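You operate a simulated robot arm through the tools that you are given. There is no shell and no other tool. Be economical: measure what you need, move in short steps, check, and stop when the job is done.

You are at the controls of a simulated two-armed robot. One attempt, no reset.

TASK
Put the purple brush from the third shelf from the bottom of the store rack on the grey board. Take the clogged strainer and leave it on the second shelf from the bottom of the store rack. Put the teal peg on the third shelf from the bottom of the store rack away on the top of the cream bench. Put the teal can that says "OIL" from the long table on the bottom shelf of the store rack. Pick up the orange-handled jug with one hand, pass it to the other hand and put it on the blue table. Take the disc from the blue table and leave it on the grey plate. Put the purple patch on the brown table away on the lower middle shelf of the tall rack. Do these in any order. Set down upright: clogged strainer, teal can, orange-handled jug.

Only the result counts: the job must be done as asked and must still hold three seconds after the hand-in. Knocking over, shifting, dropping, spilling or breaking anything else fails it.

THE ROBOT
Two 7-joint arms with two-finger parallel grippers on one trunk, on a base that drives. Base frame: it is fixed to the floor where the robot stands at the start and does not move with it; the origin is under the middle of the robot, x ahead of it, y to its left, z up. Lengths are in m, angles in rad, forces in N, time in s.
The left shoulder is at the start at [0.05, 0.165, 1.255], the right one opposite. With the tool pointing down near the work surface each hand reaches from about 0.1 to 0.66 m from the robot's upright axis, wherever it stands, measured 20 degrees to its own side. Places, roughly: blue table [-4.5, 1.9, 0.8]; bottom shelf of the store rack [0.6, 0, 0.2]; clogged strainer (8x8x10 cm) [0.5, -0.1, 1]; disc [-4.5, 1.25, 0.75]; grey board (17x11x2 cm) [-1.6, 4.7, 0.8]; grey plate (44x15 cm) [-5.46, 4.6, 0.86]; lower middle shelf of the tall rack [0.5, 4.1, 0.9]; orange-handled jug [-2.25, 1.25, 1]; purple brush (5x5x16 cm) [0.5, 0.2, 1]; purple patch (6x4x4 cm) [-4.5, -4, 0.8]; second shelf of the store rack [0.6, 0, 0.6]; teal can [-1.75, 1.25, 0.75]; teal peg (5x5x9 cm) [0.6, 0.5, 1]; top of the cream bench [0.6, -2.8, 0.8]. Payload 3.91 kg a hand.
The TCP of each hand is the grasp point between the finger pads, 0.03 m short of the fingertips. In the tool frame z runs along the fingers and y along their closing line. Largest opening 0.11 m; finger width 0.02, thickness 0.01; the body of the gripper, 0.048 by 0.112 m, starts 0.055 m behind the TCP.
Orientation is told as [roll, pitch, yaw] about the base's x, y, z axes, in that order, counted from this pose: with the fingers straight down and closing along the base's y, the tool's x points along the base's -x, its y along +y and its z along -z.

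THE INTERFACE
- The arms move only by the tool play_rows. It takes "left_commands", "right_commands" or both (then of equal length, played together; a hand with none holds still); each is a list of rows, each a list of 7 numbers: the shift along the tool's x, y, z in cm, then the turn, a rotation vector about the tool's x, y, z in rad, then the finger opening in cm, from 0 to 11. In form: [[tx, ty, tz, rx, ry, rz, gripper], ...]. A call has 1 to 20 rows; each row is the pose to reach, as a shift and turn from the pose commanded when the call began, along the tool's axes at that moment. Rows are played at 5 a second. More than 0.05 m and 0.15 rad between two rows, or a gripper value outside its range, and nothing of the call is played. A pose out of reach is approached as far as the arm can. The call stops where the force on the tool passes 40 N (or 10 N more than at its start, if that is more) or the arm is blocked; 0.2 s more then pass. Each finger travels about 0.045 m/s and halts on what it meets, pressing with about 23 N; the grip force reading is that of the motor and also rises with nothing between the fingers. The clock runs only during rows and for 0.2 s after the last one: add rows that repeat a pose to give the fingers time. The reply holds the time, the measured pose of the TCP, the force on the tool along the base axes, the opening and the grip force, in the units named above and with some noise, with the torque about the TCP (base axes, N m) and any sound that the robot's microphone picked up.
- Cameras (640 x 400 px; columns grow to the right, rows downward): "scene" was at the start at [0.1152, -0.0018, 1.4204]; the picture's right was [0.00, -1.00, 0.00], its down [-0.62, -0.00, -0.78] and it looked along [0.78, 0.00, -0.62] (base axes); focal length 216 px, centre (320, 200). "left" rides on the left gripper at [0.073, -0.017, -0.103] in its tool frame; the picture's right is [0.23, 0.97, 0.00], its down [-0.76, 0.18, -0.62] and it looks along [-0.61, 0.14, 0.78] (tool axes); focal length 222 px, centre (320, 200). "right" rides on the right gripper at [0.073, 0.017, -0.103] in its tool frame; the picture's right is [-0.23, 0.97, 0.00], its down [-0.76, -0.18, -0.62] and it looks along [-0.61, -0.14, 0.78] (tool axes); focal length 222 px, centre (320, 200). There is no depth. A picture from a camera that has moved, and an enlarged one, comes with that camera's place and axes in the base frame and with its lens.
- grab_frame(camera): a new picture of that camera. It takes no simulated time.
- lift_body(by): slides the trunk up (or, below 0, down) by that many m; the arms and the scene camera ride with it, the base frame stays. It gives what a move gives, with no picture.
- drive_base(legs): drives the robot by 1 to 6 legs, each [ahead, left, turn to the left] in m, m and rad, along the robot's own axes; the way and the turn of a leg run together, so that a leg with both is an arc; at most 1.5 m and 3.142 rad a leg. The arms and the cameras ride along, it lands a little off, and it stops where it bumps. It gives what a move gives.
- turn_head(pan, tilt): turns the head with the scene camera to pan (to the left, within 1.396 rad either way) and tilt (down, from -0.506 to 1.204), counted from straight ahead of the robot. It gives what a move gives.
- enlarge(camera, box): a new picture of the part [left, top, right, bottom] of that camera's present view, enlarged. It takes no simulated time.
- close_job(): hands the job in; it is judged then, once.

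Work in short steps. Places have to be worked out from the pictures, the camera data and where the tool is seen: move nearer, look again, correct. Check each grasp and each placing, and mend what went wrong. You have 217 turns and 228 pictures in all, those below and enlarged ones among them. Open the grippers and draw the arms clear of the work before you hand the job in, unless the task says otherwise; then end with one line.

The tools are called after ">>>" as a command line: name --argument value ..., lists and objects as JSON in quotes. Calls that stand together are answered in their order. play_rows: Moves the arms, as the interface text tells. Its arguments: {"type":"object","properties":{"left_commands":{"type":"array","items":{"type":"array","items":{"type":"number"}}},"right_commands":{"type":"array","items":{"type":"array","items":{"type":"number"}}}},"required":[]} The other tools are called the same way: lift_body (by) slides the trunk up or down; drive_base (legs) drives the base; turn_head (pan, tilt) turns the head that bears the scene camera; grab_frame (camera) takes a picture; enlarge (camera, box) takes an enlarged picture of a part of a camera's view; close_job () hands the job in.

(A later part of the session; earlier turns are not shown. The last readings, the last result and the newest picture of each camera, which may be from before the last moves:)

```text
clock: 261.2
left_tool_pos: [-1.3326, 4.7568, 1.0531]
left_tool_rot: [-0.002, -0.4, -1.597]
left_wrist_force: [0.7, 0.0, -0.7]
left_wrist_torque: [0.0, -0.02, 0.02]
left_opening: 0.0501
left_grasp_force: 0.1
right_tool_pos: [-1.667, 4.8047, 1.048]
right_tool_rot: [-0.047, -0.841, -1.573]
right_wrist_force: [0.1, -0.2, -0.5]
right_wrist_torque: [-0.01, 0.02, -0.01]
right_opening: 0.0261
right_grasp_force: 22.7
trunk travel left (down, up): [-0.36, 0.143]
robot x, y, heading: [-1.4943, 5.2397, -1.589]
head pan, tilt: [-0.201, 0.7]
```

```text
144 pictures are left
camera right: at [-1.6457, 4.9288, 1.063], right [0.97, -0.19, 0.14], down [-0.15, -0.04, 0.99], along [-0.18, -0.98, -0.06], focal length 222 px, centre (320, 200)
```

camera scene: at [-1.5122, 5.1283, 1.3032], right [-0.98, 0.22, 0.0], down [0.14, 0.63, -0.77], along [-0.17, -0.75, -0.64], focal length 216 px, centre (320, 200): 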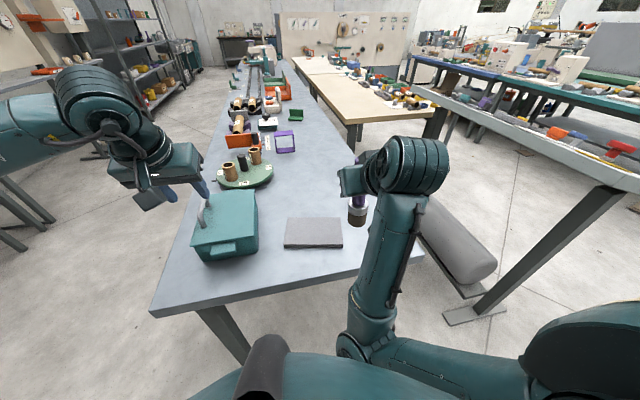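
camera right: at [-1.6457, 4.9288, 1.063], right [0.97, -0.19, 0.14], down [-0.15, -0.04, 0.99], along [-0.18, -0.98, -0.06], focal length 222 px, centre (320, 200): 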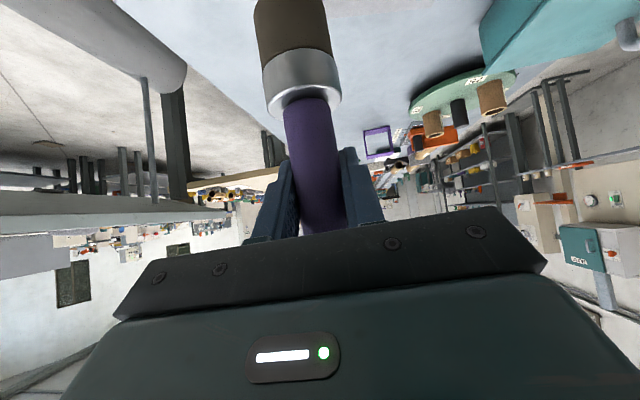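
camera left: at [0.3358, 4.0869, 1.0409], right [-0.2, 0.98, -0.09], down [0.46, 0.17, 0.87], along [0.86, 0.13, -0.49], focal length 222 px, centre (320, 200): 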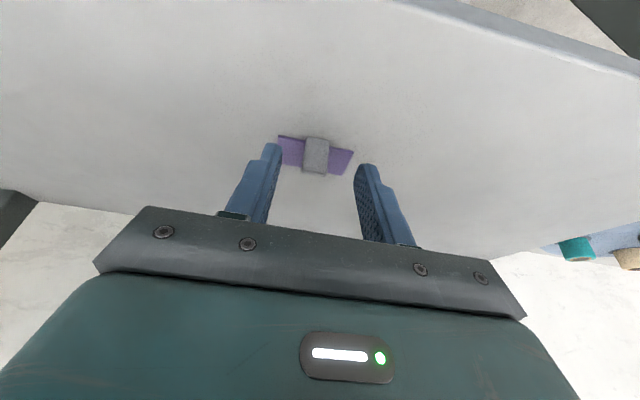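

Board centre at (-1.595, 4.68). I move the brush over it (correcting roll by 0.046) and lower 9 cm.

>>> play_rows --right_commands '[[-2.1, 1.8, 2.3, -0.02, 0, 0, 1], [-4.2, 3.6, 4.6, -0.046, 0, 0, 1], [-6.3, 5.4, 7, -0.046, 0, 0, 1], [-8.34, 7.2, 9.3, -0.046, 0, 0, 1], [-5.4, 7.2, 12, -0.046, 0, 0, 1], [-2.4, 7.2, 14.6, -0.046, 0, 0, 1]]'

>>> grab_frame --camera "right"

>>> grab_frame --camera "scene"

```text
clock: 262.6
left_tool_pos: [-1.3335, 4.7575, 1.0528]
left_tool_rot: [-0.001, -0.4, -1.597]
left_wrist_force: [0.5, 1.0, 0.2]
left_wrist_torque: [0.01, -0.06, 0.0]
left_opening: 0.0503
left_grasp_force: 0.1
right_tool_pos: [-1.6031, 4.6779, 0.9706]
right_tool_rot: [0.002, -0.844, -1.573]
right_wrist_force: [-0.9, -1.2, 0.0]
right_wrist_torque: [0.02, 0.01, 0.04]
right_opening: 0.0262
right_grasp_force: 22.7
trunk travel left (down, up): [-0.36, 0.143]
robot x, y, heading: [-1.4918, 5.2413, -1.587]
head pan, tilt: [-0.201, 0.7]
```

```text
143 pictures are left
camera right: at [-1.5864, 4.8028, 0.9846], right [0.97, -0.15, 0.17], down [-0.18, -0.04, 0.98], along [-0.14, -0.99, -0.07], focal length 222 px, centre (320, 200)
```

right: 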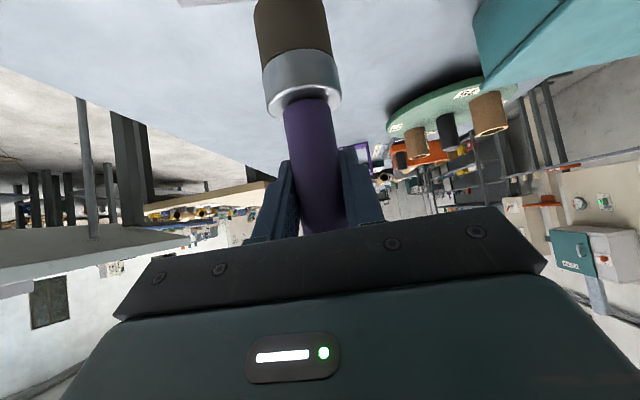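

```text
142 pictures are left
camera scene: at [-1.5122, 5.1282, 1.3032], right [-0.98, 0.22, 0.0], down [0.14, 0.63, -0.76], along [-0.17, -0.75, -0.64], focal length 216 px, centre (320, 200)
```

scene: 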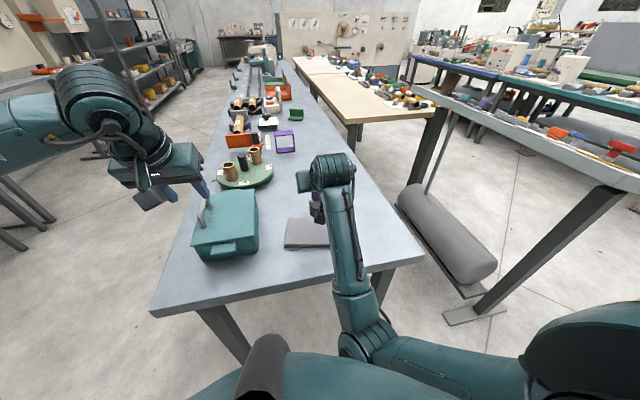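

On line with the board. Lower 6 cm, then feel for contact.

>>> play_rows --right_commands '[[1.5, 0, 1.33, 0, 0, 0, 1], [3, 0, 2.66, 0, 0, 0, 1], [4.2, 0, 3.7, 0, 0, 0, 1], [4.8, 0, 4.3, 0, 0, 0, 1]]'

>>> grab_frame --camera "scene"

>>> grab_frame --camera "left"

```text
clock: 263.8
left_tool_pos: [-1.3322, 4.7577, 1.0546]
left_tool_rot: [-0.002, -0.4, -1.597]
left_wrist_force: [-0.5, -1.0, 0.1]
left_wrist_torque: [0.0, -0.02, -0.04]
left_opening: 0.0499
left_grasp_force: 0.0
right_tool_pos: [-1.5964, 4.6554, 0.964]
right_tool_rot: [0.033, -0.953, -1.591]
right_wrist_force: [0.1, -0.3, -0.7]
right_wrist_torque: [-0.04, 0.01, 0.0]
right_opening: 0.0261
right_grasp_force: 22.9
trunk travel left (down, up): [-0.36, 0.143]
robot x, y, heading: [-1.4971, 5.2407, -1.595]
head pan, tilt: [-0.201, 0.7]
stopped in row 4 (right hand): the arm was blocked; the commanded pose is now the measured one
```

```text
141 pictures are left
camera scene: at [-1.5121, 5.1282, 1.3032], right [-0.98, 0.22, 0.0], down [0.14, 0.63, -0.76], along [-0.17, -0.75, -0.64], focal length 216 px, centre (320, 200)
```

scene: 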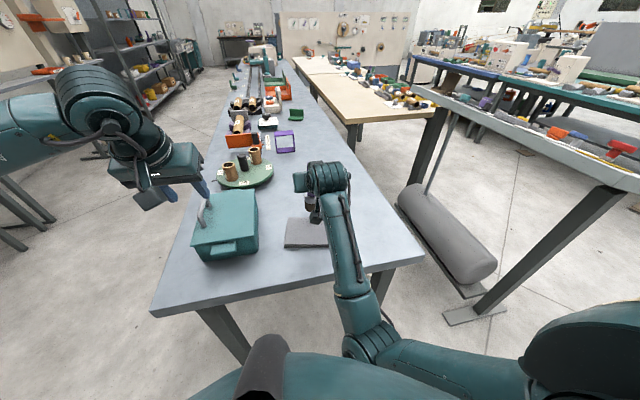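

```text
140 pictures are left
camera left: at [-1.3469, 4.8641, 1.1198], right [0.98, 0.18, -0.09], down [0.17, -0.46, 0.87], along [0.12, -0.87, -0.48], focal length 222 px, centre (320, 200)
```

left: 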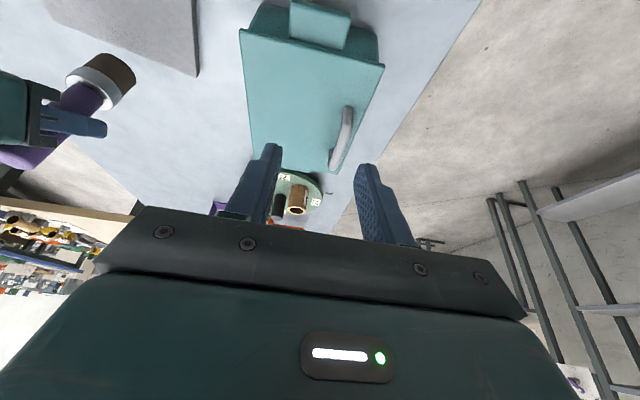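

The right arm got blocked (elbow folded against the base). I raise slightly, restore the tilt, then back the base 0.12 m so the arm works more extended.

>>> play_rows --right_commands '[[-1.6, 0, -1.2, 0, 0, 0, 1], [-2.6, 0, -1.8, 0.03, 0.11, 0, 1]]'

>>> drive_base --legs '[[-0.12, 0, 0]]'

>>> grab_frame --camera "right"

>>> grab_frame --camera "scene"

```text
clock: 264.4
left_tool_pos: [-1.333, 4.7568, 1.0538]
left_tool_rot: [-0.002, -0.399, -1.598]
left_wrist_force: [-0.5, -0.8, 0.2]
left_wrist_torque: [-0.01, 0.04, -0.01]
left_opening: 0.0499
left_grasp_force: 0.0
right_tool_pos: [-1.5968, 4.6572, 0.9924]
right_tool_rot: [-0.001, -0.835, -1.591]
right_wrist_force: [0.2, 0.1, -0.6]
right_wrist_torque: [0.0, -0.02, 0.02]
right_opening: 0.0262
right_grasp_force: 23.2
trunk travel left (down, up): [-0.36, 0.143]
robot x, y, heading: [-1.4922, 5.2445, -1.592]
head pan, tilt: [-0.201, 0.7]
```

```text
clock: 265.7
left_tool_pos: [-1.3292, 4.8787, 1.0537]
left_tool_rot: [-0.002, -0.398, -1.598]
left_wrist_force: [0.5, 0.3, -0.1]
left_wrist_torque: [-0.02, -0.04, 0.0]
left_opening: 0.0499
left_grasp_force: 0.0
right_tool_pos: [-1.5938, 4.7782, 0.9937]
right_tool_rot: [-0.001, -0.838, -1.592]
right_wrist_force: [-0.5, 0.4, -2.0]
right_wrist_torque: [-0.02, -0.03, -0.01]
right_opening: 0.0261
right_grasp_force: 23.0
trunk travel left (down, up): [-0.36, 0.143]
robot x, y, heading: [-1.4914, 5.3639, -1.592]
head pan, tilt: [-0.201, 0.7]
```

```text
139 pictures are left
camera right: at [-1.576, 4.9024, 1.0085], right [0.97, -0.17, 0.17], down [-0.18, -0.04, 0.98], along [-0.16, -0.98, -0.07], focal length 222 px, centre (320, 200)
```

right: 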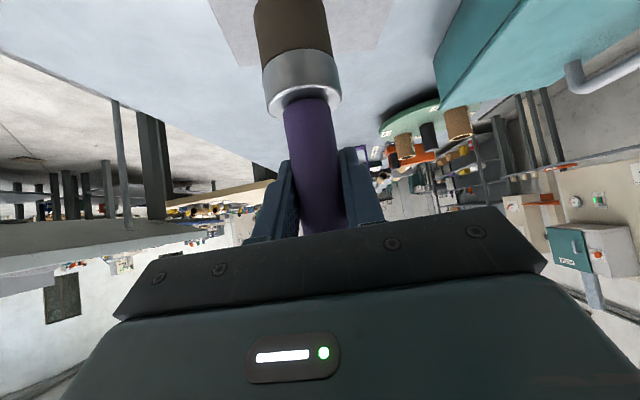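

```text
138 pictures are left
camera scene: at [-1.5097, 5.2496, 1.3033], right [-0.98, 0.22, 0.0], down [0.14, 0.63, -0.77], along [-0.17, -0.75, -0.64], focal length 216 px, centre (320, 200)
```

scene: 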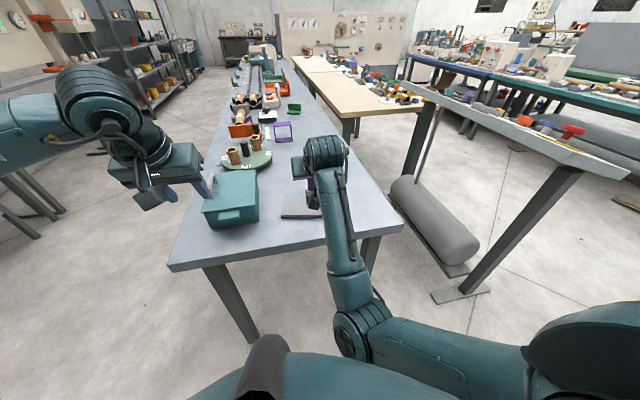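

Elbow has room now. Forward 10 cm, then down 7 cm.

>>> play_rows --right_commands '[[-2.3, 0, 2.5, 0, 0, 0, 1], [-4.5, 0, 5, 0, 0, 0, 1], [-6.7, 0, 7.4, 0, 0, 0, 1], [-4.9, 0, 9.0, 0, 0, 0, 1], [-3.2, 0, 10.6, 0, 0, 0, 1], [-1.5, 0, 12.1, 0, 0, 0, 1]]'

>>> grab_frame --camera "right"

>>> enlarge --camera "scene" --box '[220, 130, 400, 260]'

```text
clock: 267.1
left_tool_pos: [-1.3307, 4.8789, 1.0532]
left_tool_rot: [0.0, -0.4, -1.598]
left_wrist_force: [0.6, 0.5, -0.4]
left_wrist_torque: [0.01, -0.01, 0.0]
left_opening: 0.0502
left_grasp_force: 0.0
right_tool_pos: [-1.5961, 4.6766, 0.9231]
right_tool_rot: [0.0, -0.839, -1.592]
right_wrist_force: [0.4, -0.5, -0.5]
right_wrist_torque: [0.01, 0.02, -0.01]
right_opening: 0.0261
right_grasp_force: 23.4
trunk travel left (down, up): [-0.36, 0.143]
robot x, y, heading: [-1.4921, 5.36, -1.59]
head pan, tilt: [-0.201, 0.7]
```

```text
137 pictures are left
camera right: at [-1.5767, 4.8008, 0.9383], right [0.97, -0.17, 0.17], down [-0.18, -0.04, 0.98], along [-0.16, -0.98, -0.07], focal length 222 px, centre (320, 200)
```

right: 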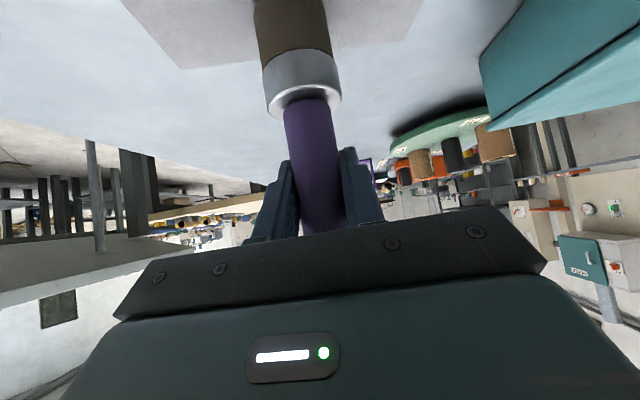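

```text
3.08 times, centred on (310, 195) of scene
camera zoom: at [-1.5098, 5.2488, 1.3032], right [-0.98, 0.22, 0.0], down [0.14, 0.63, -0.76], along [-0.17, -0.75, -0.64], focal length 665 px, centre (351, 215)
```

zoom: 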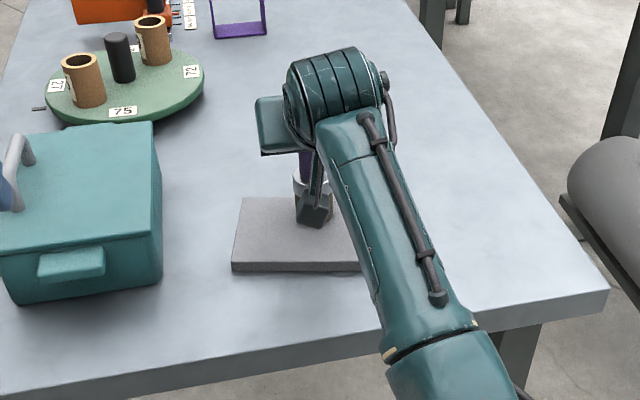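

Brush hovers over the board. Lower in small steps.

>>> play_rows --right_commands '[[0.75, 0, 0.67, 0, 0, 0, 1], [1.5, 0, 1.34, 0, 0, 0, 1], [1.9, 0, 1.67, 0, 0, 0, 1], [2.2, 0, 2.0, 0, 0, 0, 1]]'

>>> enlarge --camera "scene" --box '[260, 160, 360, 230]'

```text
clock: 268.1
left_tool_pos: [-1.3307, 4.8791, 1.0534]
left_tool_rot: [-0.003, -0.4, -1.598]
left_wrist_force: [0.5, -0.6, -0.3]
left_wrist_torque: [-0.01, -0.03, -0.02]
left_opening: 0.0499
left_grasp_force: 0.1
right_tool_pos: [-1.5959, 4.677, 0.8987]
right_tool_rot: [0.003, -0.847, -1.59]
right_wrist_force: [1.1, 1.3, 20.6]
right_wrist_torque: [0.04, -0.02, 0.02]
right_opening: 0.026
right_grasp_force: 23.1
trunk travel left (down, up): [-0.36, 0.143]
robot x, y, heading: [-1.4871, 5.3603, -1.593]
head pan, tilt: [-0.201, 0.7]
```

```text
5.71 times, centred on (310, 195) of scene
camera zoom: at [-1.5093, 5.2514, 1.3036], right [-0.98, 0.22, 0.0], down [0.14, 0.63, -0.77], along [-0.17, -0.75, -0.64], focal length 1235 px, centre (377, 229)
```

zoom: 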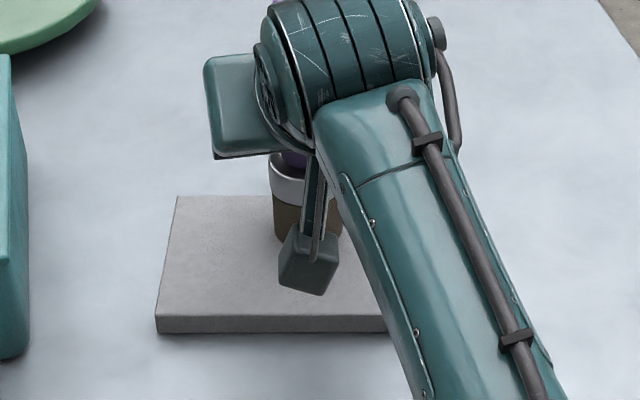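

Contact with the board, but the brush is close to the board's far edge; I lift 1 cm, shift 1.5 cm toward me, and set down again.

>>> play_rows --right_commands '[[-1.0, 0, -0.9, 0, 0, 0, 1], [0, 0, -2.0, 0, 0, 0, 1], [0.75, 0, -1.35, 0, 0, 0, 1], [0.9, 0, -1.2, 0, 0, 0, 1]]'

>>> enlarge --camera "scene" --box '[260, 160, 360, 230]'

```text
clock: 269.1
left_tool_pos: [-1.3311, 4.8791, 1.0535]
left_tool_rot: [-0.002, -0.4, -1.598]
left_wrist_force: [-0.2, 0.1, 1.0]
left_wrist_torque: [0.01, 0.0, -0.02]
left_opening: 0.0498
left_grasp_force: 0.1
right_tool_pos: [-1.5977, 4.6915, 0.8972]
right_tool_rot: [0.001, -0.845, -1.59]
right_wrist_force: [-1.0, 1.1, 10.9]
right_wrist_torque: [0.0, 0.09, 0.01]
right_opening: 0.0262
right_grasp_force: 22.7
trunk travel left (down, up): [-0.36, 0.143]
robot x, y, heading: [-1.492, 5.3629, -1.598]
head pan, tilt: [-0.201, 0.7]
```

```text
5.71 times, centred on (310, 195) of scene
camera zoom: at [-1.5096, 5.2504, 1.3036], right [-0.98, 0.22, 0.0], down [0.14, 0.63, -0.77], along [-0.17, -0.75, -0.64], focal length 1235 px, centre (377, 229)
```

zoom: 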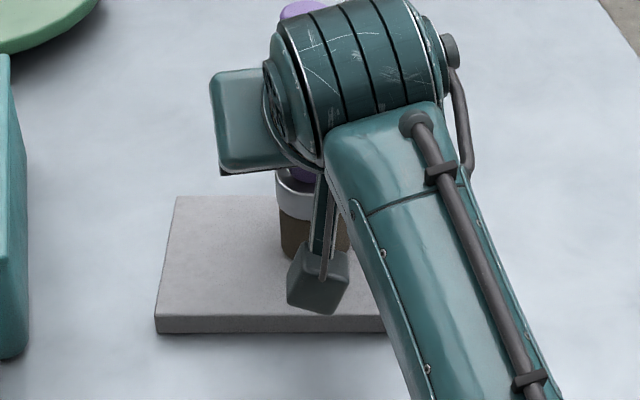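

Seated well (11 N). Open and withdraw along the tool axis.

>>> play_rows --right_commands '[[0, 0, 0, 0, 0, 0, 3], [0, 0, 0, 0, 0, 0, 5], [0, 0, 0, 0, 0, 0, 6.5], [0, 0, 0, 0, 0, 0, 6.5], [0, 0, -3, 0, 0, 0, 6.5], [0, 0, -7, 0, 0, 0, 6.5], [0, 0, -11, 0, 0, 0, 6.5], [0, 0, -15, 0, 0, 0, 6.5]]'

>>> grab_frame --camera "right"

>>> grab_frame --camera "scene"

```text
clock: 270.9
left_tool_pos: [-1.3299, 4.8788, 1.0529]
left_tool_rot: [-0.003, -0.401, -1.598]
left_wrist_force: [0.0, -0.7, 0.2]
left_wrist_torque: [0.04, 0.0, 0.0]
left_opening: 0.0503
left_grasp_force: 0.0
right_tool_pos: [-1.5951, 4.8006, 0.9964]
right_tool_rot: [0.0, -0.837, -1.591]
right_wrist_force: [-0.6, -0.2, 0.0]
right_wrist_torque: [-0.01, 0.0, 0.01]
right_opening: 0.0651
right_grasp_force: 0.0
trunk travel left (down, up): [-0.36, 0.143]
robot x, y, heading: [-1.4884, 5.3618, -1.588]
head pan, tilt: [-0.201, 0.7]
```

```text
133 pictures are left
camera right: at [-1.5754, 4.9251, 1.0122], right [0.97, -0.17, 0.17], down [-0.18, -0.04, 0.98], along [-0.16, -0.98, -0.07], focal length 222 px, centre (320, 200)
```

right: 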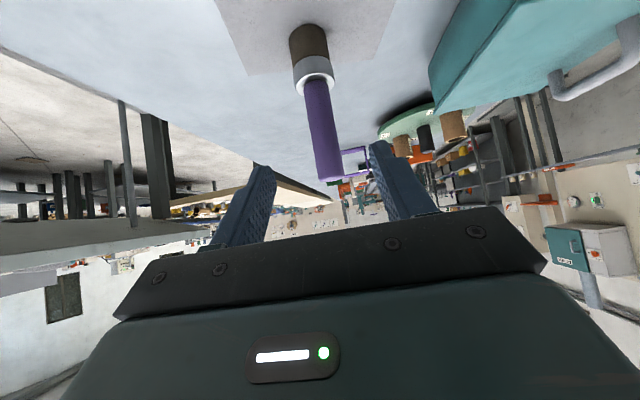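

```text
132 pictures are left
camera scene: at [-1.5096, 5.2492, 1.3032], right [-0.98, 0.22, 0.0], down [0.14, 0.63, -0.77], along [-0.17, -0.75, -0.64], focal length 216 px, centre (320, 200)
```

scene: 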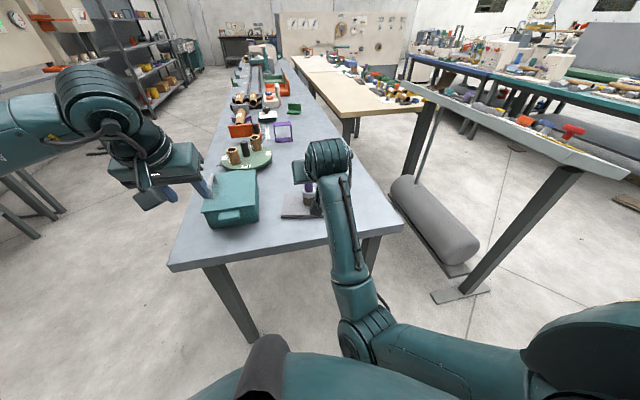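

Brush stands on the board. Next: the jug and can at the south end of the tables. I drive back to the aisle and down to y≈0.45.

>>> drive_base --legs '[[0, 0.92, 0.02], [1.5, 0, 0], [1.5, 0, 0], [1.5, 0, 0], [0.4, 0, 0]]'

>>> turn_head --pan -1.2 --tilt 0.4

>>> grab_frame --camera "scene"

```text
clock: 302.6
left_tool_pos: [-0.7793, -0.0444, 1.0533]
left_tool_rot: [-0.002, -0.397, -1.656]
left_wrist_force: [-1.0, 0.2, 0.6]
left_wrist_torque: [0.01, 0.01, 0.0]
left_opening: 0.05
left_grasp_force: 0.1
right_tool_pos: [-1.0462, -0.1073, 0.9967]
right_tool_rot: [0.0, -0.838, -1.647]
right_wrist_force: [-0.2, 0.2, -0.7]
right_wrist_torque: [0.05, -0.01, 0.0]
right_opening: 0.0652
right_grasp_force: 0.1
trunk travel left (down, up): [-0.36, 0.143]
robot x, y, heading: [-0.9078, 0.4504, -1.645]
head pan, tilt: [-0.201, 0.7]
```

```text
clock: 303.8
left_tool_pos: [-0.7787, -0.0447, 1.0531]
left_tool_rot: [-0.002, -0.4, -1.655]
left_wrist_force: [0.8, 0.0, 0.2]
left_wrist_torque: [-0.02, 0.04, 0.01]
left_opening: 0.0501
left_grasp_force: 0.0
right_tool_pos: [-1.0478, -0.1073, 0.9964]
right_tool_rot: [0.0, -0.839, -1.647]
right_wrist_force: [-0.2, -0.1, -0.3]
right_wrist_torque: [-0.03, 0.01, -0.02]
right_opening: 0.0651
right_grasp_force: 0.1
trunk travel left (down, up): [-0.36, 0.143]
robot x, y, heading: [-0.9133, 0.4522, -1.645]
head pan, tilt: [-1.201, 0.4]
```

```text
131 pictures are left
camera scene: at [-1.0023, 0.3914, 1.33], right [-0.29, 0.96, 0.0], down [0.37, 0.11, -0.92], along [-0.88, -0.27, -0.39], focal length 216 px, centre (320, 200)
```

scene: 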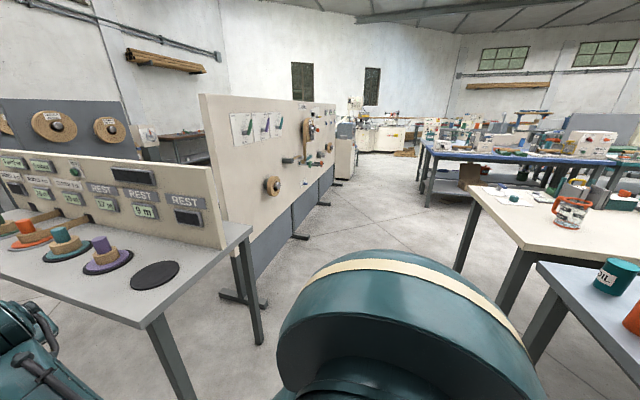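

I see the OIL can at about (-1.83, 1.19) and the orange-handled jug at about (-2.17, 1.23), both near the tables' south ends. I drive to (-2.05, 0.38) and turn to face +y.

>>> drive_base --legs '[[0, 0, -1.497], [1.12, 0.07, 0], [0, 0, -1.571]]'

>>> turn_head --pan 0.0 --tilt 0.5

>>> grab_frame --camera "scene"

```text
clock: 317.1
left_tool_pos: [-2.216, 0.8569, 1.0536]
left_tool_rot: [-0.003, -0.401, 1.567]
left_wrist_force: [-0.1, 0.7, -0.4]
left_wrist_torque: [-0.02, -0.04, 0.05]
left_opening: 0.0501
left_grasp_force: 0.2
right_tool_pos: [-1.9536, 0.9398, 0.996]
right_tool_rot: [0.001, -0.837, 1.575]
right_wrist_force: [-0.6, 0.0, 1.0]
right_wrist_torque: [-0.02, -0.02, -0.02]
right_opening: 0.0648
right_grasp_force: 0.1
trunk travel left (down, up): [-0.36, 0.143]
robot x, y, heading: [-2.0463, 0.3759, 1.57]
head pan, tilt: [-1.201, 0.4]
```

```text
clock: 318.6
left_tool_pos: [-2.2154, 0.8554, 1.0536]
left_tool_rot: [-0.002, -0.4, 1.566]
left_wrist_force: [0.3, 0.1, -0.3]
left_wrist_torque: [0.0, 0.02, 0.01]
left_opening: 0.0501
left_grasp_force: 0.1
right_tool_pos: [-1.9546, 0.9392, 0.9978]
right_tool_rot: [0.003, -0.836, 1.574]
right_wrist_force: [0.4, 0.1, -0.4]
right_wrist_torque: [-0.02, 0.0, 0.02]
right_opening: 0.0652
right_grasp_force: 0.0
trunk travel left (down, up): [-0.36, 0.143]
robot x, y, heading: [-2.0479, 0.379, 1.57]
head pan, tilt: [0.0, 0.499]
```

```text
130 pictures are left
camera scene: at [-2.0453, 0.4925, 1.3209], right [1.0, 0.0, 0.0], down [0.0, -0.48, -0.88], along [0.0, 0.88, -0.48], focal length 216 px, centre (320, 200)
```

scene: 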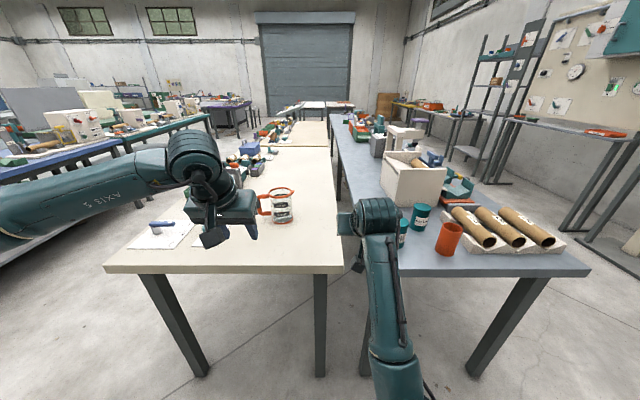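

Zooming on the jug and the cans.

>>> enlarge --camera "scene" --box '[230, 160, 490, 280]'

>>> grab_frame --camera "right"

>>> grab_frame --camera "left"

```text
2.46 times, centred on (360, 220) of scene
camera zoom: at [-2.0453, 0.4925, 1.3209], right [1.0, 0.0, 0.0], down [0.0, -0.48, -0.88], along [0.0, 0.88, -0.48], focal length 532 px, centre (222, 151)
```

zoom: 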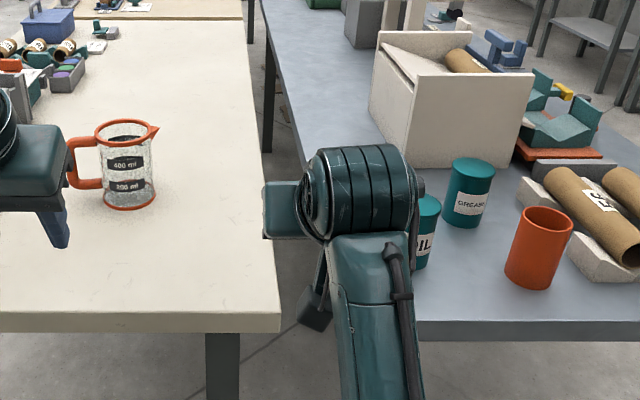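

```text
128 pictures are left
camera right: at [-1.9702, 0.8139, 1.0121], right [-0.97, 0.15, 0.17], down [0.18, 0.05, 0.98], along [0.14, 0.99, -0.07], focal length 222 px, centre (320, 200)
```

right: 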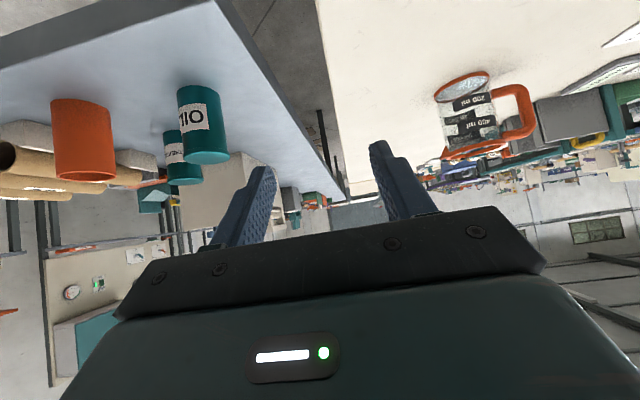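

```text
127 pictures are left
camera left: at [-2.1999, 0.7485, 1.1198], right [-0.97, -0.2, -0.09], down [-0.18, 0.46, 0.87], along [-0.14, 0.86, -0.48], focal length 222 px, centre (320, 200)
```

left: 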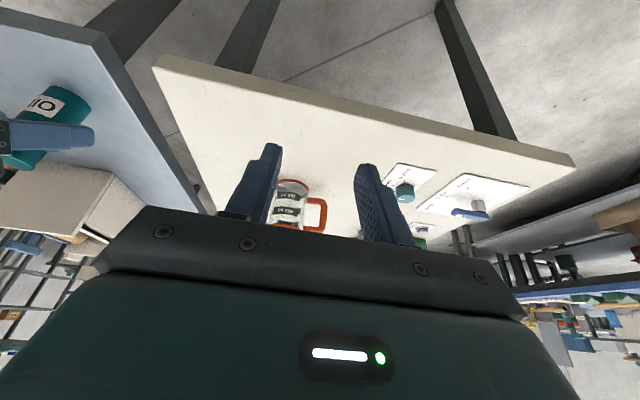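

The near teal can reads OIL; the farther one says GREASE. Jug centre ≈(-2.205, 1.27), handle toward -x. Plan: right hand takes the body (yawed from the right), left hand takes the handle. I yaw the right hand +0.8 and drive closer.

>>> play_rows --right_commands '[[0, 0, 0, -0.099, 0, -0.089, 8], [0, 0, 0, -0.198, 0, -0.179, 10], [0, 0, 0, -0.297, 0, -0.268, 11], [0, 0, 0, -0.396, 0, -0.357, 11], [0, 0, 0, -0.495, 0, -0.447, 11], [0, 0, 0, -0.594, 0, -0.536, 11]]'

>>> drive_base --legs '[[0.19, 0.14, 0]]'

>>> grab_frame --camera "scene"

>>> grab_frame --camera "right"

```text
clock: 319.9
left_tool_pos: [-2.2164, 0.8559, 1.0539]
left_tool_rot: [-0.002, -0.4, 1.566]
left_wrist_force: [-0.8, 0.8, 0.1]
left_wrist_torque: [0.0, -0.03, -0.01]
left_opening: 0.0497
left_grasp_force: 0.1
right_tool_pos: [-1.9533, 0.939, 0.9968]
right_tool_rot: [-0.001, -0.838, 2.376]
right_wrist_force: [-0.9, 0.2, 0.1]
right_wrist_torque: [0.01, -0.04, -0.02]
right_opening: 0.1104
right_grasp_force: 0.1
trunk travel left (down, up): [-0.36, 0.143]
robot x, y, heading: [-2.0436, 0.3727, 1.57]
head pan, tilt: [0.0, 0.499]
```

```text
clock: 321.8
left_tool_pos: [-2.3577, 1.0476, 1.0536]
left_tool_rot: [-0.002, -0.399, 1.571]
left_wrist_force: [-0.3, 0.6, -0.8]
left_wrist_torque: [0.01, -0.02, 0.02]
left_opening: 0.0501
left_grasp_force: 0.2
right_tool_pos: [-2.0972, 1.1319, 0.9952]
right_tool_rot: [-0.001, -0.837, 2.379]
right_wrist_force: [0.3, -0.4, 0.2]
right_wrist_torque: [-0.02, -0.03, -0.01]
right_opening: 0.1097
right_grasp_force: 0.0
trunk travel left (down, up): [-0.36, 0.143]
robot x, y, heading: [-2.1847, 0.5687, 1.577]
head pan, tilt: [0.0, 0.499]
```

```text
126 pictures are left
camera scene: at [-2.1869, 0.6863, 1.3209], right [1.0, 0.01, 0.0], down [0.0, -0.48, -0.88], along [-0.01, 0.88, -0.48], focal length 216 px, centre (320, 200)
```

scene: 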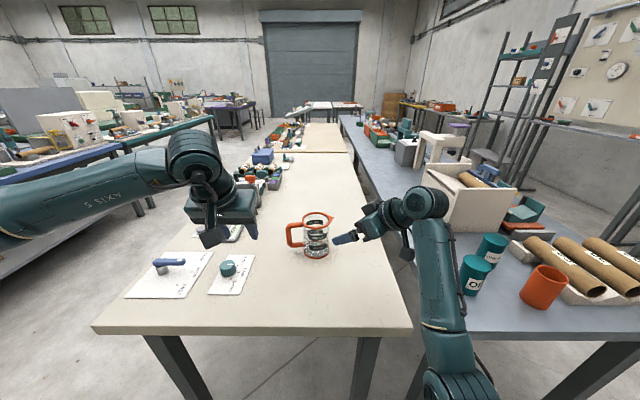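

```text
125 pictures are left
camera right: at [-2.0183, 1.0336, 1.0123], right [-0.78, -0.6, 0.17], down [0.09, 0.16, 0.98], along [-0.62, 0.78, -0.07], focal length 222 px, centre (320, 200)
```

right: 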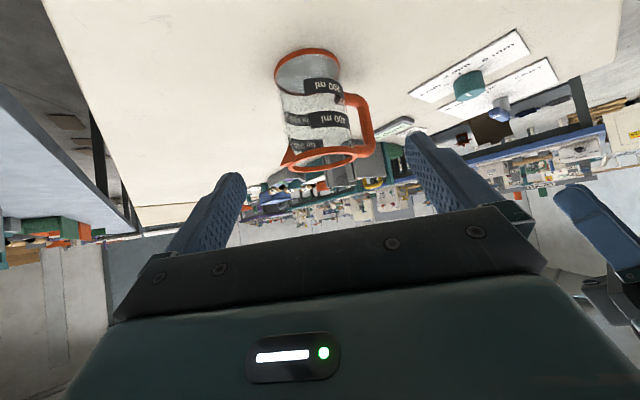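

The handle points toward (-0.95,-0.33) from the jug centre, so the left hand should take the handle first and pass the body to the right hand. I pull the right hand back and tilt the left to 0.8 rad.

>>> play_rows --left_commands '[[0, 0, 0, 0, -0.14, 0, 5], [0, 0, 0, 0, -0.28, 0, 5], [0, 0, 0, 0, -0.4, 0, 5]]' --right_commands '[[0, -2, -3.5, 0, 0, 0, 11], [0, -4, -7, 0, 0, 0, 11], [0, -6, -10, 0, 0, 0, 11]]'

>>> grab_frame --camera "left"

>>> enlarge --camera "scene" --box '[240, 190, 400, 290]'

```text
clock: 322.6
left_tool_pos: [-2.358, 1.0477, 1.0532]
left_tool_rot: [-0.003, -0.801, 1.572]
left_wrist_force: [0.2, 0.0, 0.9]
left_wrist_torque: [-0.02, -0.02, -0.01]
left_opening: 0.0501
left_grasp_force: 0.0
right_tool_pos: [-2.0025, 1.1248, 1.0639]
right_tool_rot: [0.0, -0.838, 2.38]
right_wrist_force: [0.4, -0.7, 0.7]
right_wrist_torque: [-0.03, -0.02, -0.01]
right_opening: 0.11
right_grasp_force: 0.1
trunk travel left (down, up): [-0.36, 0.143]
robot x, y, heading: [-2.1836, 0.5681, 1.581]
head pan, tilt: [0.0, 0.499]
```

```text
124 pictures are left
camera left: at [-2.3418, 0.9234, 1.0732], right [-0.97, -0.16, -0.16], down [-0.18, 0.08, 0.98], along [-0.14, 0.98, -0.11], focal length 222 px, centre (320, 200)
```

left: 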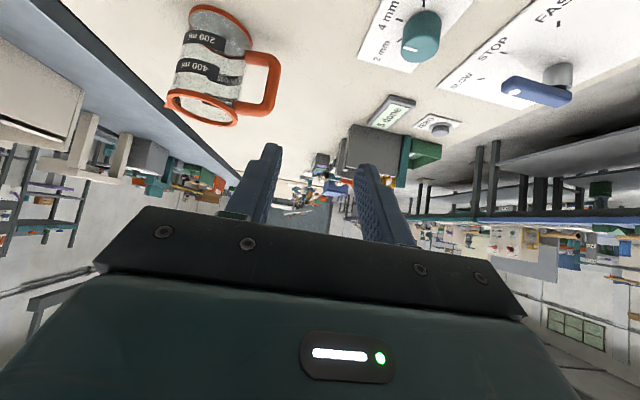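

```text
4.00 times, centred on (320, 240) of scene
camera zoom: at [-2.1863, 0.6857, 1.3209], right [1.0, 0.01, 0.0], down [0.0, -0.48, -0.88], along [-0.01, 0.88, -0.48], focal length 864 px, centre (320, 40)
```

zoom: 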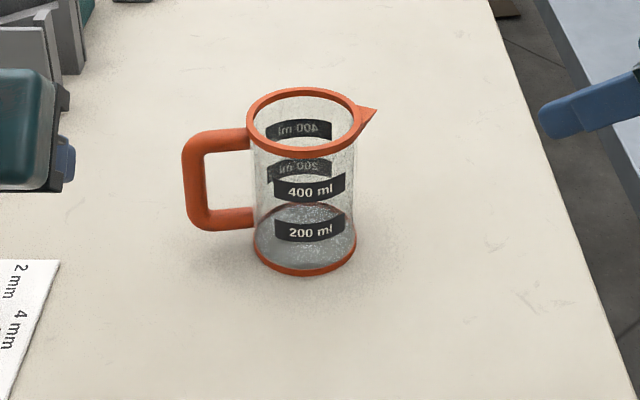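

Handle bar triangulated at (-2.292, 1.223, 0.897). Left hand moves to 11 cm in front of it with 3.8 cm opening.

>>> play_rows --left_commands '[[1.5, -1.7, 3.8, 0, 0, 0, 4.5], [3, -3.3, 7.5, 0, 0, 0, 4], [4.6, -5, 11.3, 0, 0, 0, 3.8], [6.1, -6.6, 15, 0, 0, 0, 3.8]]'

>>> grab_frame --camera "left"

>>> enlarge --camera "scene" --box '[220, 190, 380, 290]'

```text
clock: 323.6
left_tool_pos: [-2.2885, 1.1137, 0.9063]
left_tool_rot: [-0.003, -0.799, 1.57]
left_wrist_force: [-0.8, -0.2, 1.0]
left_wrist_torque: [-0.04, -0.01, -0.02]
left_opening: 0.038
left_grasp_force: 0.1
right_tool_pos: [-2.0029, 1.1257, 1.0629]
right_tool_rot: [-0.002, -0.837, 2.377]
right_wrist_force: [-0.2, 0.0, -0.3]
right_wrist_torque: [0.0, 0.03, 0.01]
right_opening: 0.1097
right_grasp_force: 0.1
trunk travel left (down, up): [-0.36, 0.143]
robot x, y, heading: [-2.1857, 0.5685, 1.576]
head pan, tilt: [0.0, 0.499]
```

```text
122 pictures are left
camera left: at [-2.2722, 0.9893, 0.9259], right [-0.97, -0.16, -0.16], down [-0.18, 0.08, 0.98], along [-0.14, 0.98, -0.11], focal length 222 px, centre (320, 200)
```

left: 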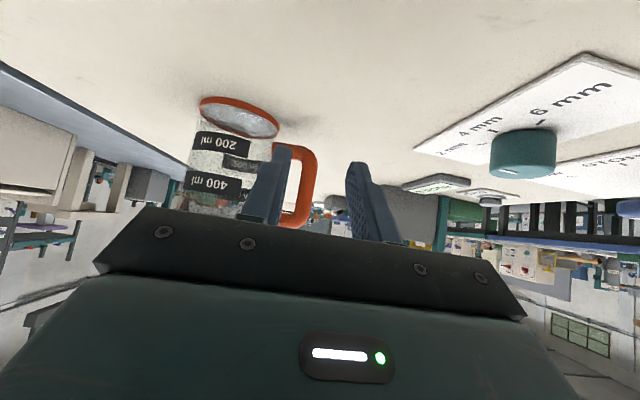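

```text
4.00 times, centred on (300, 240) of scene
camera zoom: at [-2.1864, 0.6862, 1.3209], right [1.0, 0.01, 0.0], down [0.0, -0.48, -0.88], along [-0.01, 0.88, -0.48], focal length 864 px, centre (400, 40)
```

zoom: 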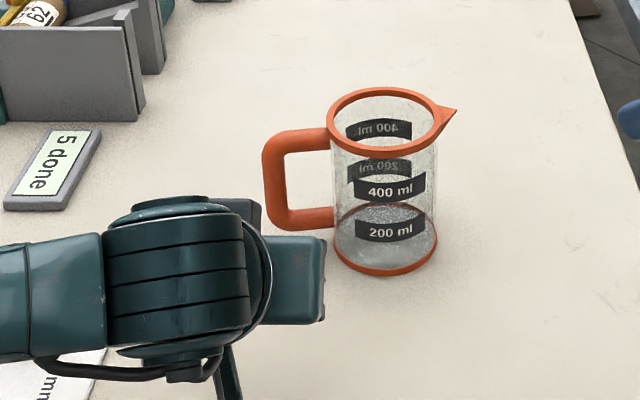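

Bar is in line (x -2.290). Advance 10.5 cm.

>>> play_rows --left_commands '[[-2.1, 0.1, 2.15, 0, 0, 0, 3.8], [-4.2, 0.1, 4.3, 0, 0, 0, 3.8], [-5.8, 0.1, 6.0, 0, 0, 0, 3.8], [-7.3, 0.1, 7.5, 0, 0, 0, 3.8]]'

>>> grab_frame --camera "left"

>>> enlarge --camera "scene" --box '[220, 190, 380, 290]'

```text
clock: 324.6
left_tool_pos: [-2.292, 1.2193, 0.9056]
left_tool_rot: [-0.002, -0.798, 1.57]
left_wrist_force: [0.1, 0.1, 0.1]
left_wrist_torque: [0.03, -0.01, -0.01]
left_opening: 0.038
left_grasp_force: 0.0
right_tool_pos: [-2.0036, 1.1244, 1.0632]
right_tool_rot: [-0.003, -0.837, 2.378]
right_wrist_force: [-0.8, -0.4, 0.2]
right_wrist_torque: [0.02, -0.04, 0.03]
right_opening: 0.11
right_grasp_force: 0.1
trunk travel left (down, up): [-0.36, 0.143]
robot x, y, heading: [-2.1842, 0.567, 1.577]
head pan, tilt: [0.0, 0.499]
```

```text
120 pictures are left
camera left: at [-2.2747, 1.0937, 0.9258], right [-0.97, -0.16, -0.16], down [-0.18, 0.08, 0.98], along [-0.14, 0.98, -0.11], focal length 222 px, centre (320, 200)
```

left: 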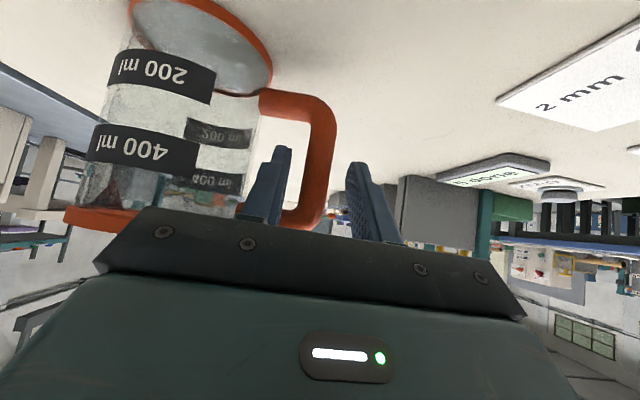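

```text
4.00 times, centred on (300, 240) of scene
camera zoom: at [-2.1864, 0.686, 1.3209], right [1.0, 0.01, 0.0], down [0.0, -0.48, -0.88], along [-0.01, 0.88, -0.48], focal length 864 px, centre (400, 40)
```

zoom: 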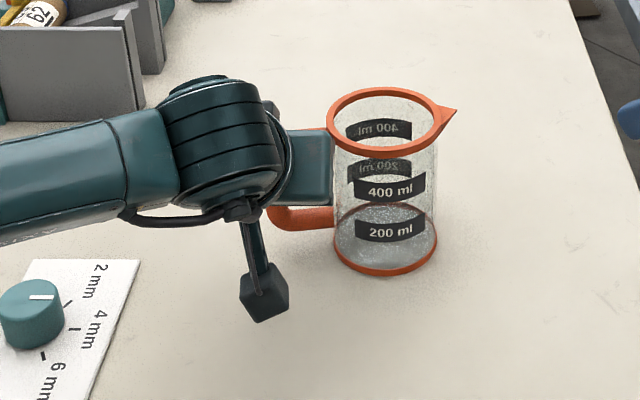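

The bar is between the fingers. Close.

>>> play_rows --left_commands '[[-0.3, 0, 0.3, 0, 0, 0, 3.5], [-0.3, 0, 0.3, 0, 0, 0, 2], [-0.3, 0, 0.3, 0, 0, 0, 0.5], [-0.3, 0, 0.3, 0, 0, 0, 0.3], [-0.3, 0, 0.3, 0, 0, 0, 0.3]]'

>>> grab_frame --camera "left"

```text
clock: 325.8
left_tool_pos: [-2.291, 1.2217, 0.9067]
left_tool_rot: [-0.001, -0.797, 1.57]
left_wrist_force: [0.5, 0.2, 0.4]
left_wrist_torque: [0.01, 0.02, 0.01]
left_opening: 0.0171
left_grasp_force: 23.3
right_tool_pos: [-2.0045, 1.1256, 1.0634]
right_tool_rot: [-0.002, -0.839, 2.379]
right_wrist_force: [-0.2, 0.7, -0.3]
right_wrist_torque: [-0.03, -0.01, 0.0]
right_opening: 0.1103
right_grasp_force: 0.0
trunk travel left (down, up): [-0.36, 0.143]
robot x, y, heading: [-2.1838, 0.5681, 1.578]
head pan, tilt: [0.0, 0.499]
```

```text
118 pictures are left
camera left: at [-2.2746, 1.0968, 0.9256], right [-0.97, -0.16, -0.16], down [-0.18, 0.08, 0.98], along [-0.14, 0.98, -0.11], focal length 222 px, centre (320, 200)
```

left: 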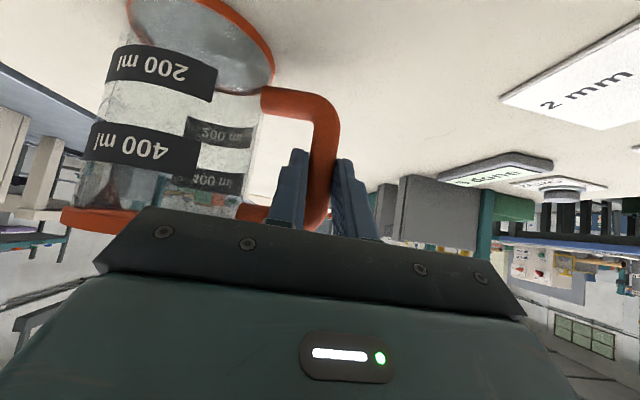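

Gripped (1.7 cm). Lift 15 cm.

>>> play_rows --left_commands '[[-1.4, 0, -1.4, 0, 0, 0, 0.3], [-4.3, 0, -4.2, 0, 0, 0, 0.3], [-7.2, 0, -7.0, 0, 0, 0, 0.3], [-10.7, 0, -10.4, 0, 0, 0, 0.3]]'

>>> grab_frame --camera "left"

>>> grab_frame --camera "scene"

>>> grab_frame --camera "right"

```text
clock: 326.8
left_tool_pos: [-2.2962, 1.2215, 1.0576]
left_tool_rot: [-0.002, -0.798, 1.572]
left_wrist_force: [0.1, -0.4, -1.1]
left_wrist_torque: [-0.05, 0.1, 0.02]
left_opening: 0.0173
left_grasp_force: 22.9
right_tool_pos: [-2.0037, 1.1247, 1.0638]
right_tool_rot: [-0.001, -0.837, 2.379]
right_wrist_force: [0.5, 1.3, -0.1]
right_wrist_torque: [-0.02, 0.0, 0.02]
right_opening: 0.11
right_grasp_force: 0.0
trunk travel left (down, up): [-0.36, 0.143]
robot x, y, heading: [-2.184, 0.5706, 1.579]
head pan, tilt: [0.0, 0.499]
```

```text
117 pictures are left
camera left: at [-2.2803, 1.0978, 1.0776], right [-0.97, -0.16, -0.16], down [-0.18, 0.08, 0.98], along [-0.14, 0.98, -0.11], focal length 222 px, centre (320, 200)
```

left: 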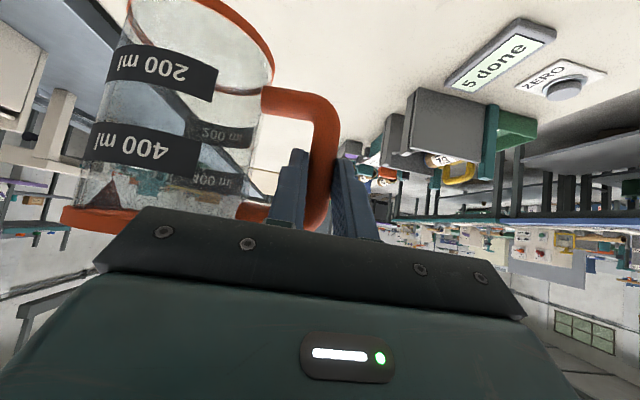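

```text
116 pictures are left
camera scene: at [-2.1864, 0.6856, 1.3209], right [1.0, 0.01, 0.0], down [0.0, -0.48, -0.88], along [-0.01, 0.88, -0.48], focal length 216 px, centre (320, 200)
```

scene: 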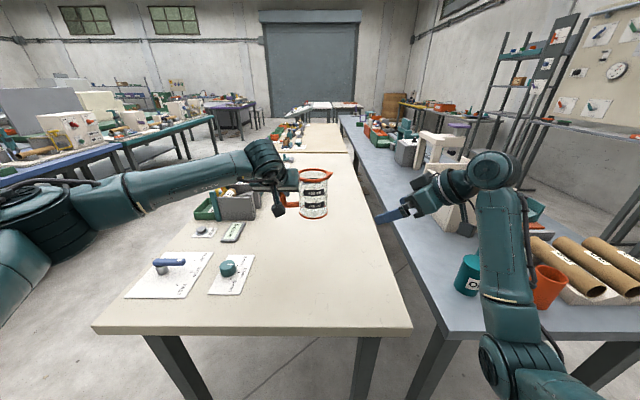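

```text
115 pictures are left
camera right: at [-1.9247, 1.0251, 1.0795], right [-0.78, -0.6, 0.17], down [0.09, 0.16, 0.98], along [-0.62, 0.79, -0.07], focal length 222 px, centre (320, 200)
```

right: 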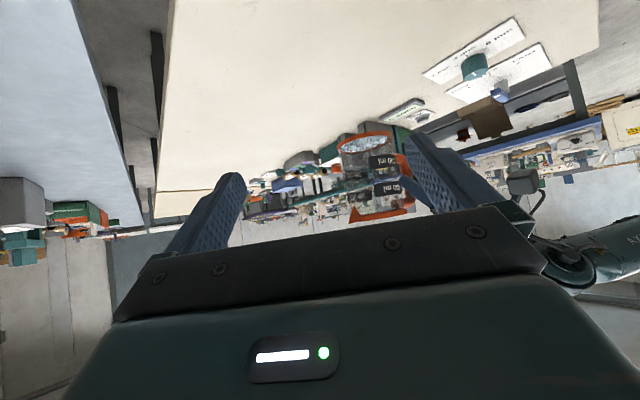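

Jug hangs upright and firm. I bring it closer and yaw it -0.4, and yaw the right hand a further +0.25.

>>> play_rows --left_commands '[[1.2, 0, -1.25, 0.096, 0, 0.093, 0.3], [2.4, 0, -2.5, 0.191, 0, 0.186, 0.3], [3.7, 0, -3.8, 0.287, 0, 0.279, 0.3], [4.9, 0, -5.0, 0.287, 0, 0.279, 0.3]]' --right_commands '[[0, 0, 0, -0.05, 0, -0.04, 11], [0, 0, 0, -0.1, 0, -0.085, 11], [0, 0, 0, -0.15, 0, -0.13, 11], [0, 0, 0, -0.186, 0, -0.167, 11]]'

>>> grab_frame --camera "right"

>>> enlarge --camera "scene" --box '[200, 120, 440, 270]'

```text
clock: 327.8
left_tool_pos: [-2.2954, 1.152, 1.0539]
left_tool_rot: [-0.001, -0.8, 1.172]
left_wrist_force: [0.2, 0.6, -0.8]
left_wrist_torque: [-0.01, 0.08, -0.02]
left_opening: 0.0169
left_grasp_force: 22.6
right_tool_pos: [-2.0023, 1.1244, 1.0625]
right_tool_rot: [0.0, -0.838, 2.632]
right_wrist_force: [-0.1, -0.2, 0.7]
right_wrist_torque: [0.01, 0.03, 0.01]
right_opening: 0.1098
right_grasp_force: 0.0
trunk travel left (down, up): [-0.36, 0.143]
robot x, y, heading: [-2.1864, 0.5698, 1.585]
head pan, tilt: [0.0, 0.499]
```

```text
114 pictures are left
camera right: at [-1.9016, 1.0477, 1.079], right [-0.61, -0.77, 0.17], down [0.05, 0.18, 0.98], along [-0.79, 0.61, -0.07], focal length 222 px, centre (320, 200)
```

right: 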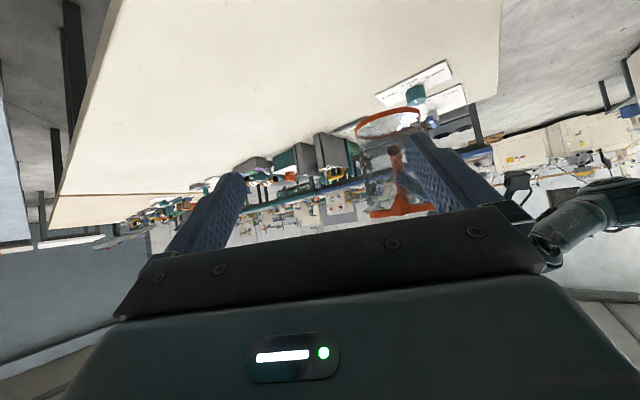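

```text
2.67 times, centred on (320, 195) of scene
camera zoom: at [-2.1866, 0.6859, 1.3209], right [1.0, 0.01, 0.0], down [0.0, -0.48, -0.88], along [-0.01, 0.88, -0.48], focal length 576 px, centre (320, 213)
```

zoom: 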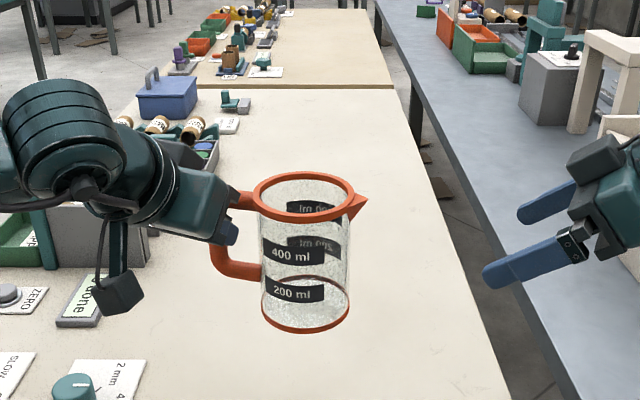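

Jug centre ≈(-2.209, 1.157), rim z≈1.08. To keep the palm clear of the rim I flatten the right hand to 1.2 rad and align it laterally.

>>> play_rows --right_commands '[[0, 2.45, 0, 0, -0.12, 0, 11], [0, 4.9, 0, 0, -0.24, 0, 11], [0, 7.35, 0, 0, -0.362, 0, 11]]'

>>> grab_frame --camera "right"

>>> grab_frame --camera "scene"

```text
clock: 328.6
left_tool_pos: [-2.2947, 1.1517, 1.0544]
left_tool_rot: [-0.003, -0.8, 1.172]
left_wrist_force: [0.0, -0.6, -1.6]
left_wrist_torque: [-0.02, 0.06, -0.05]
left_opening: 0.0174
left_grasp_force: 23.3
right_tool_pos: [-2.0391, 1.06, 1.0657]
right_tool_rot: [-0.002, -1.203, 2.63]
right_wrist_force: [0.4, 0.2, 0.6]
right_wrist_torque: [0.01, -0.03, 0.0]
right_opening: 0.1101
right_grasp_force: 0.1
trunk travel left (down, up): [-0.36, 0.143]
robot x, y, heading: [-2.1846, 0.5662, 1.58]
head pan, tilt: [0.0, 0.499]
```

```text
112 pictures are left
camera right: at [-1.9412, 0.9848, 1.0356], right [-0.55, -0.81, 0.21], down [0.35, 0.0, 0.94], along [-0.76, 0.59, 0.28], focal length 222 px, centre (320, 200)
```

right: 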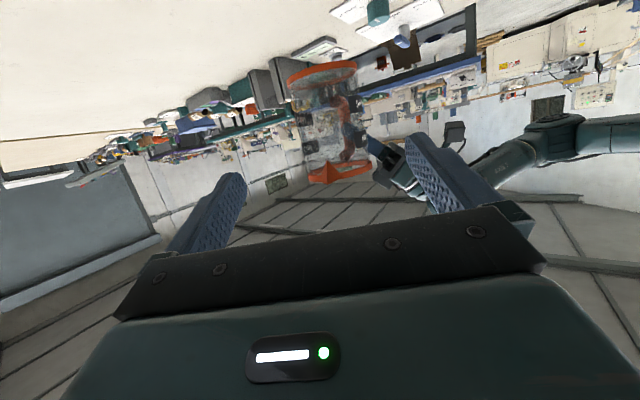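

```text
111 pictures are left
camera scene: at [-2.1866, 0.6857, 1.321], right [1.0, 0.01, 0.0], down [0.0, -0.48, -0.88], along [-0.01, 0.88, -0.48], focal length 216 px, centre (320, 200)
```

scene: 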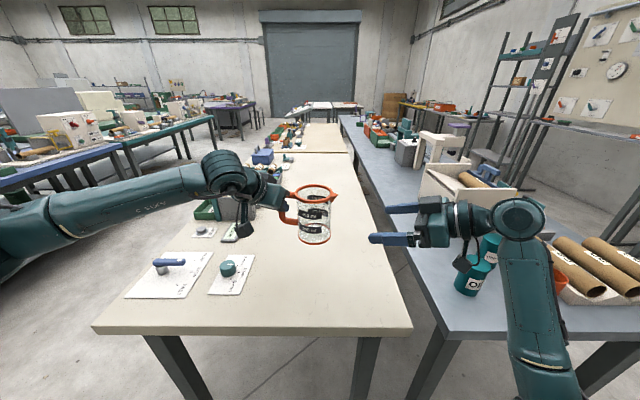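

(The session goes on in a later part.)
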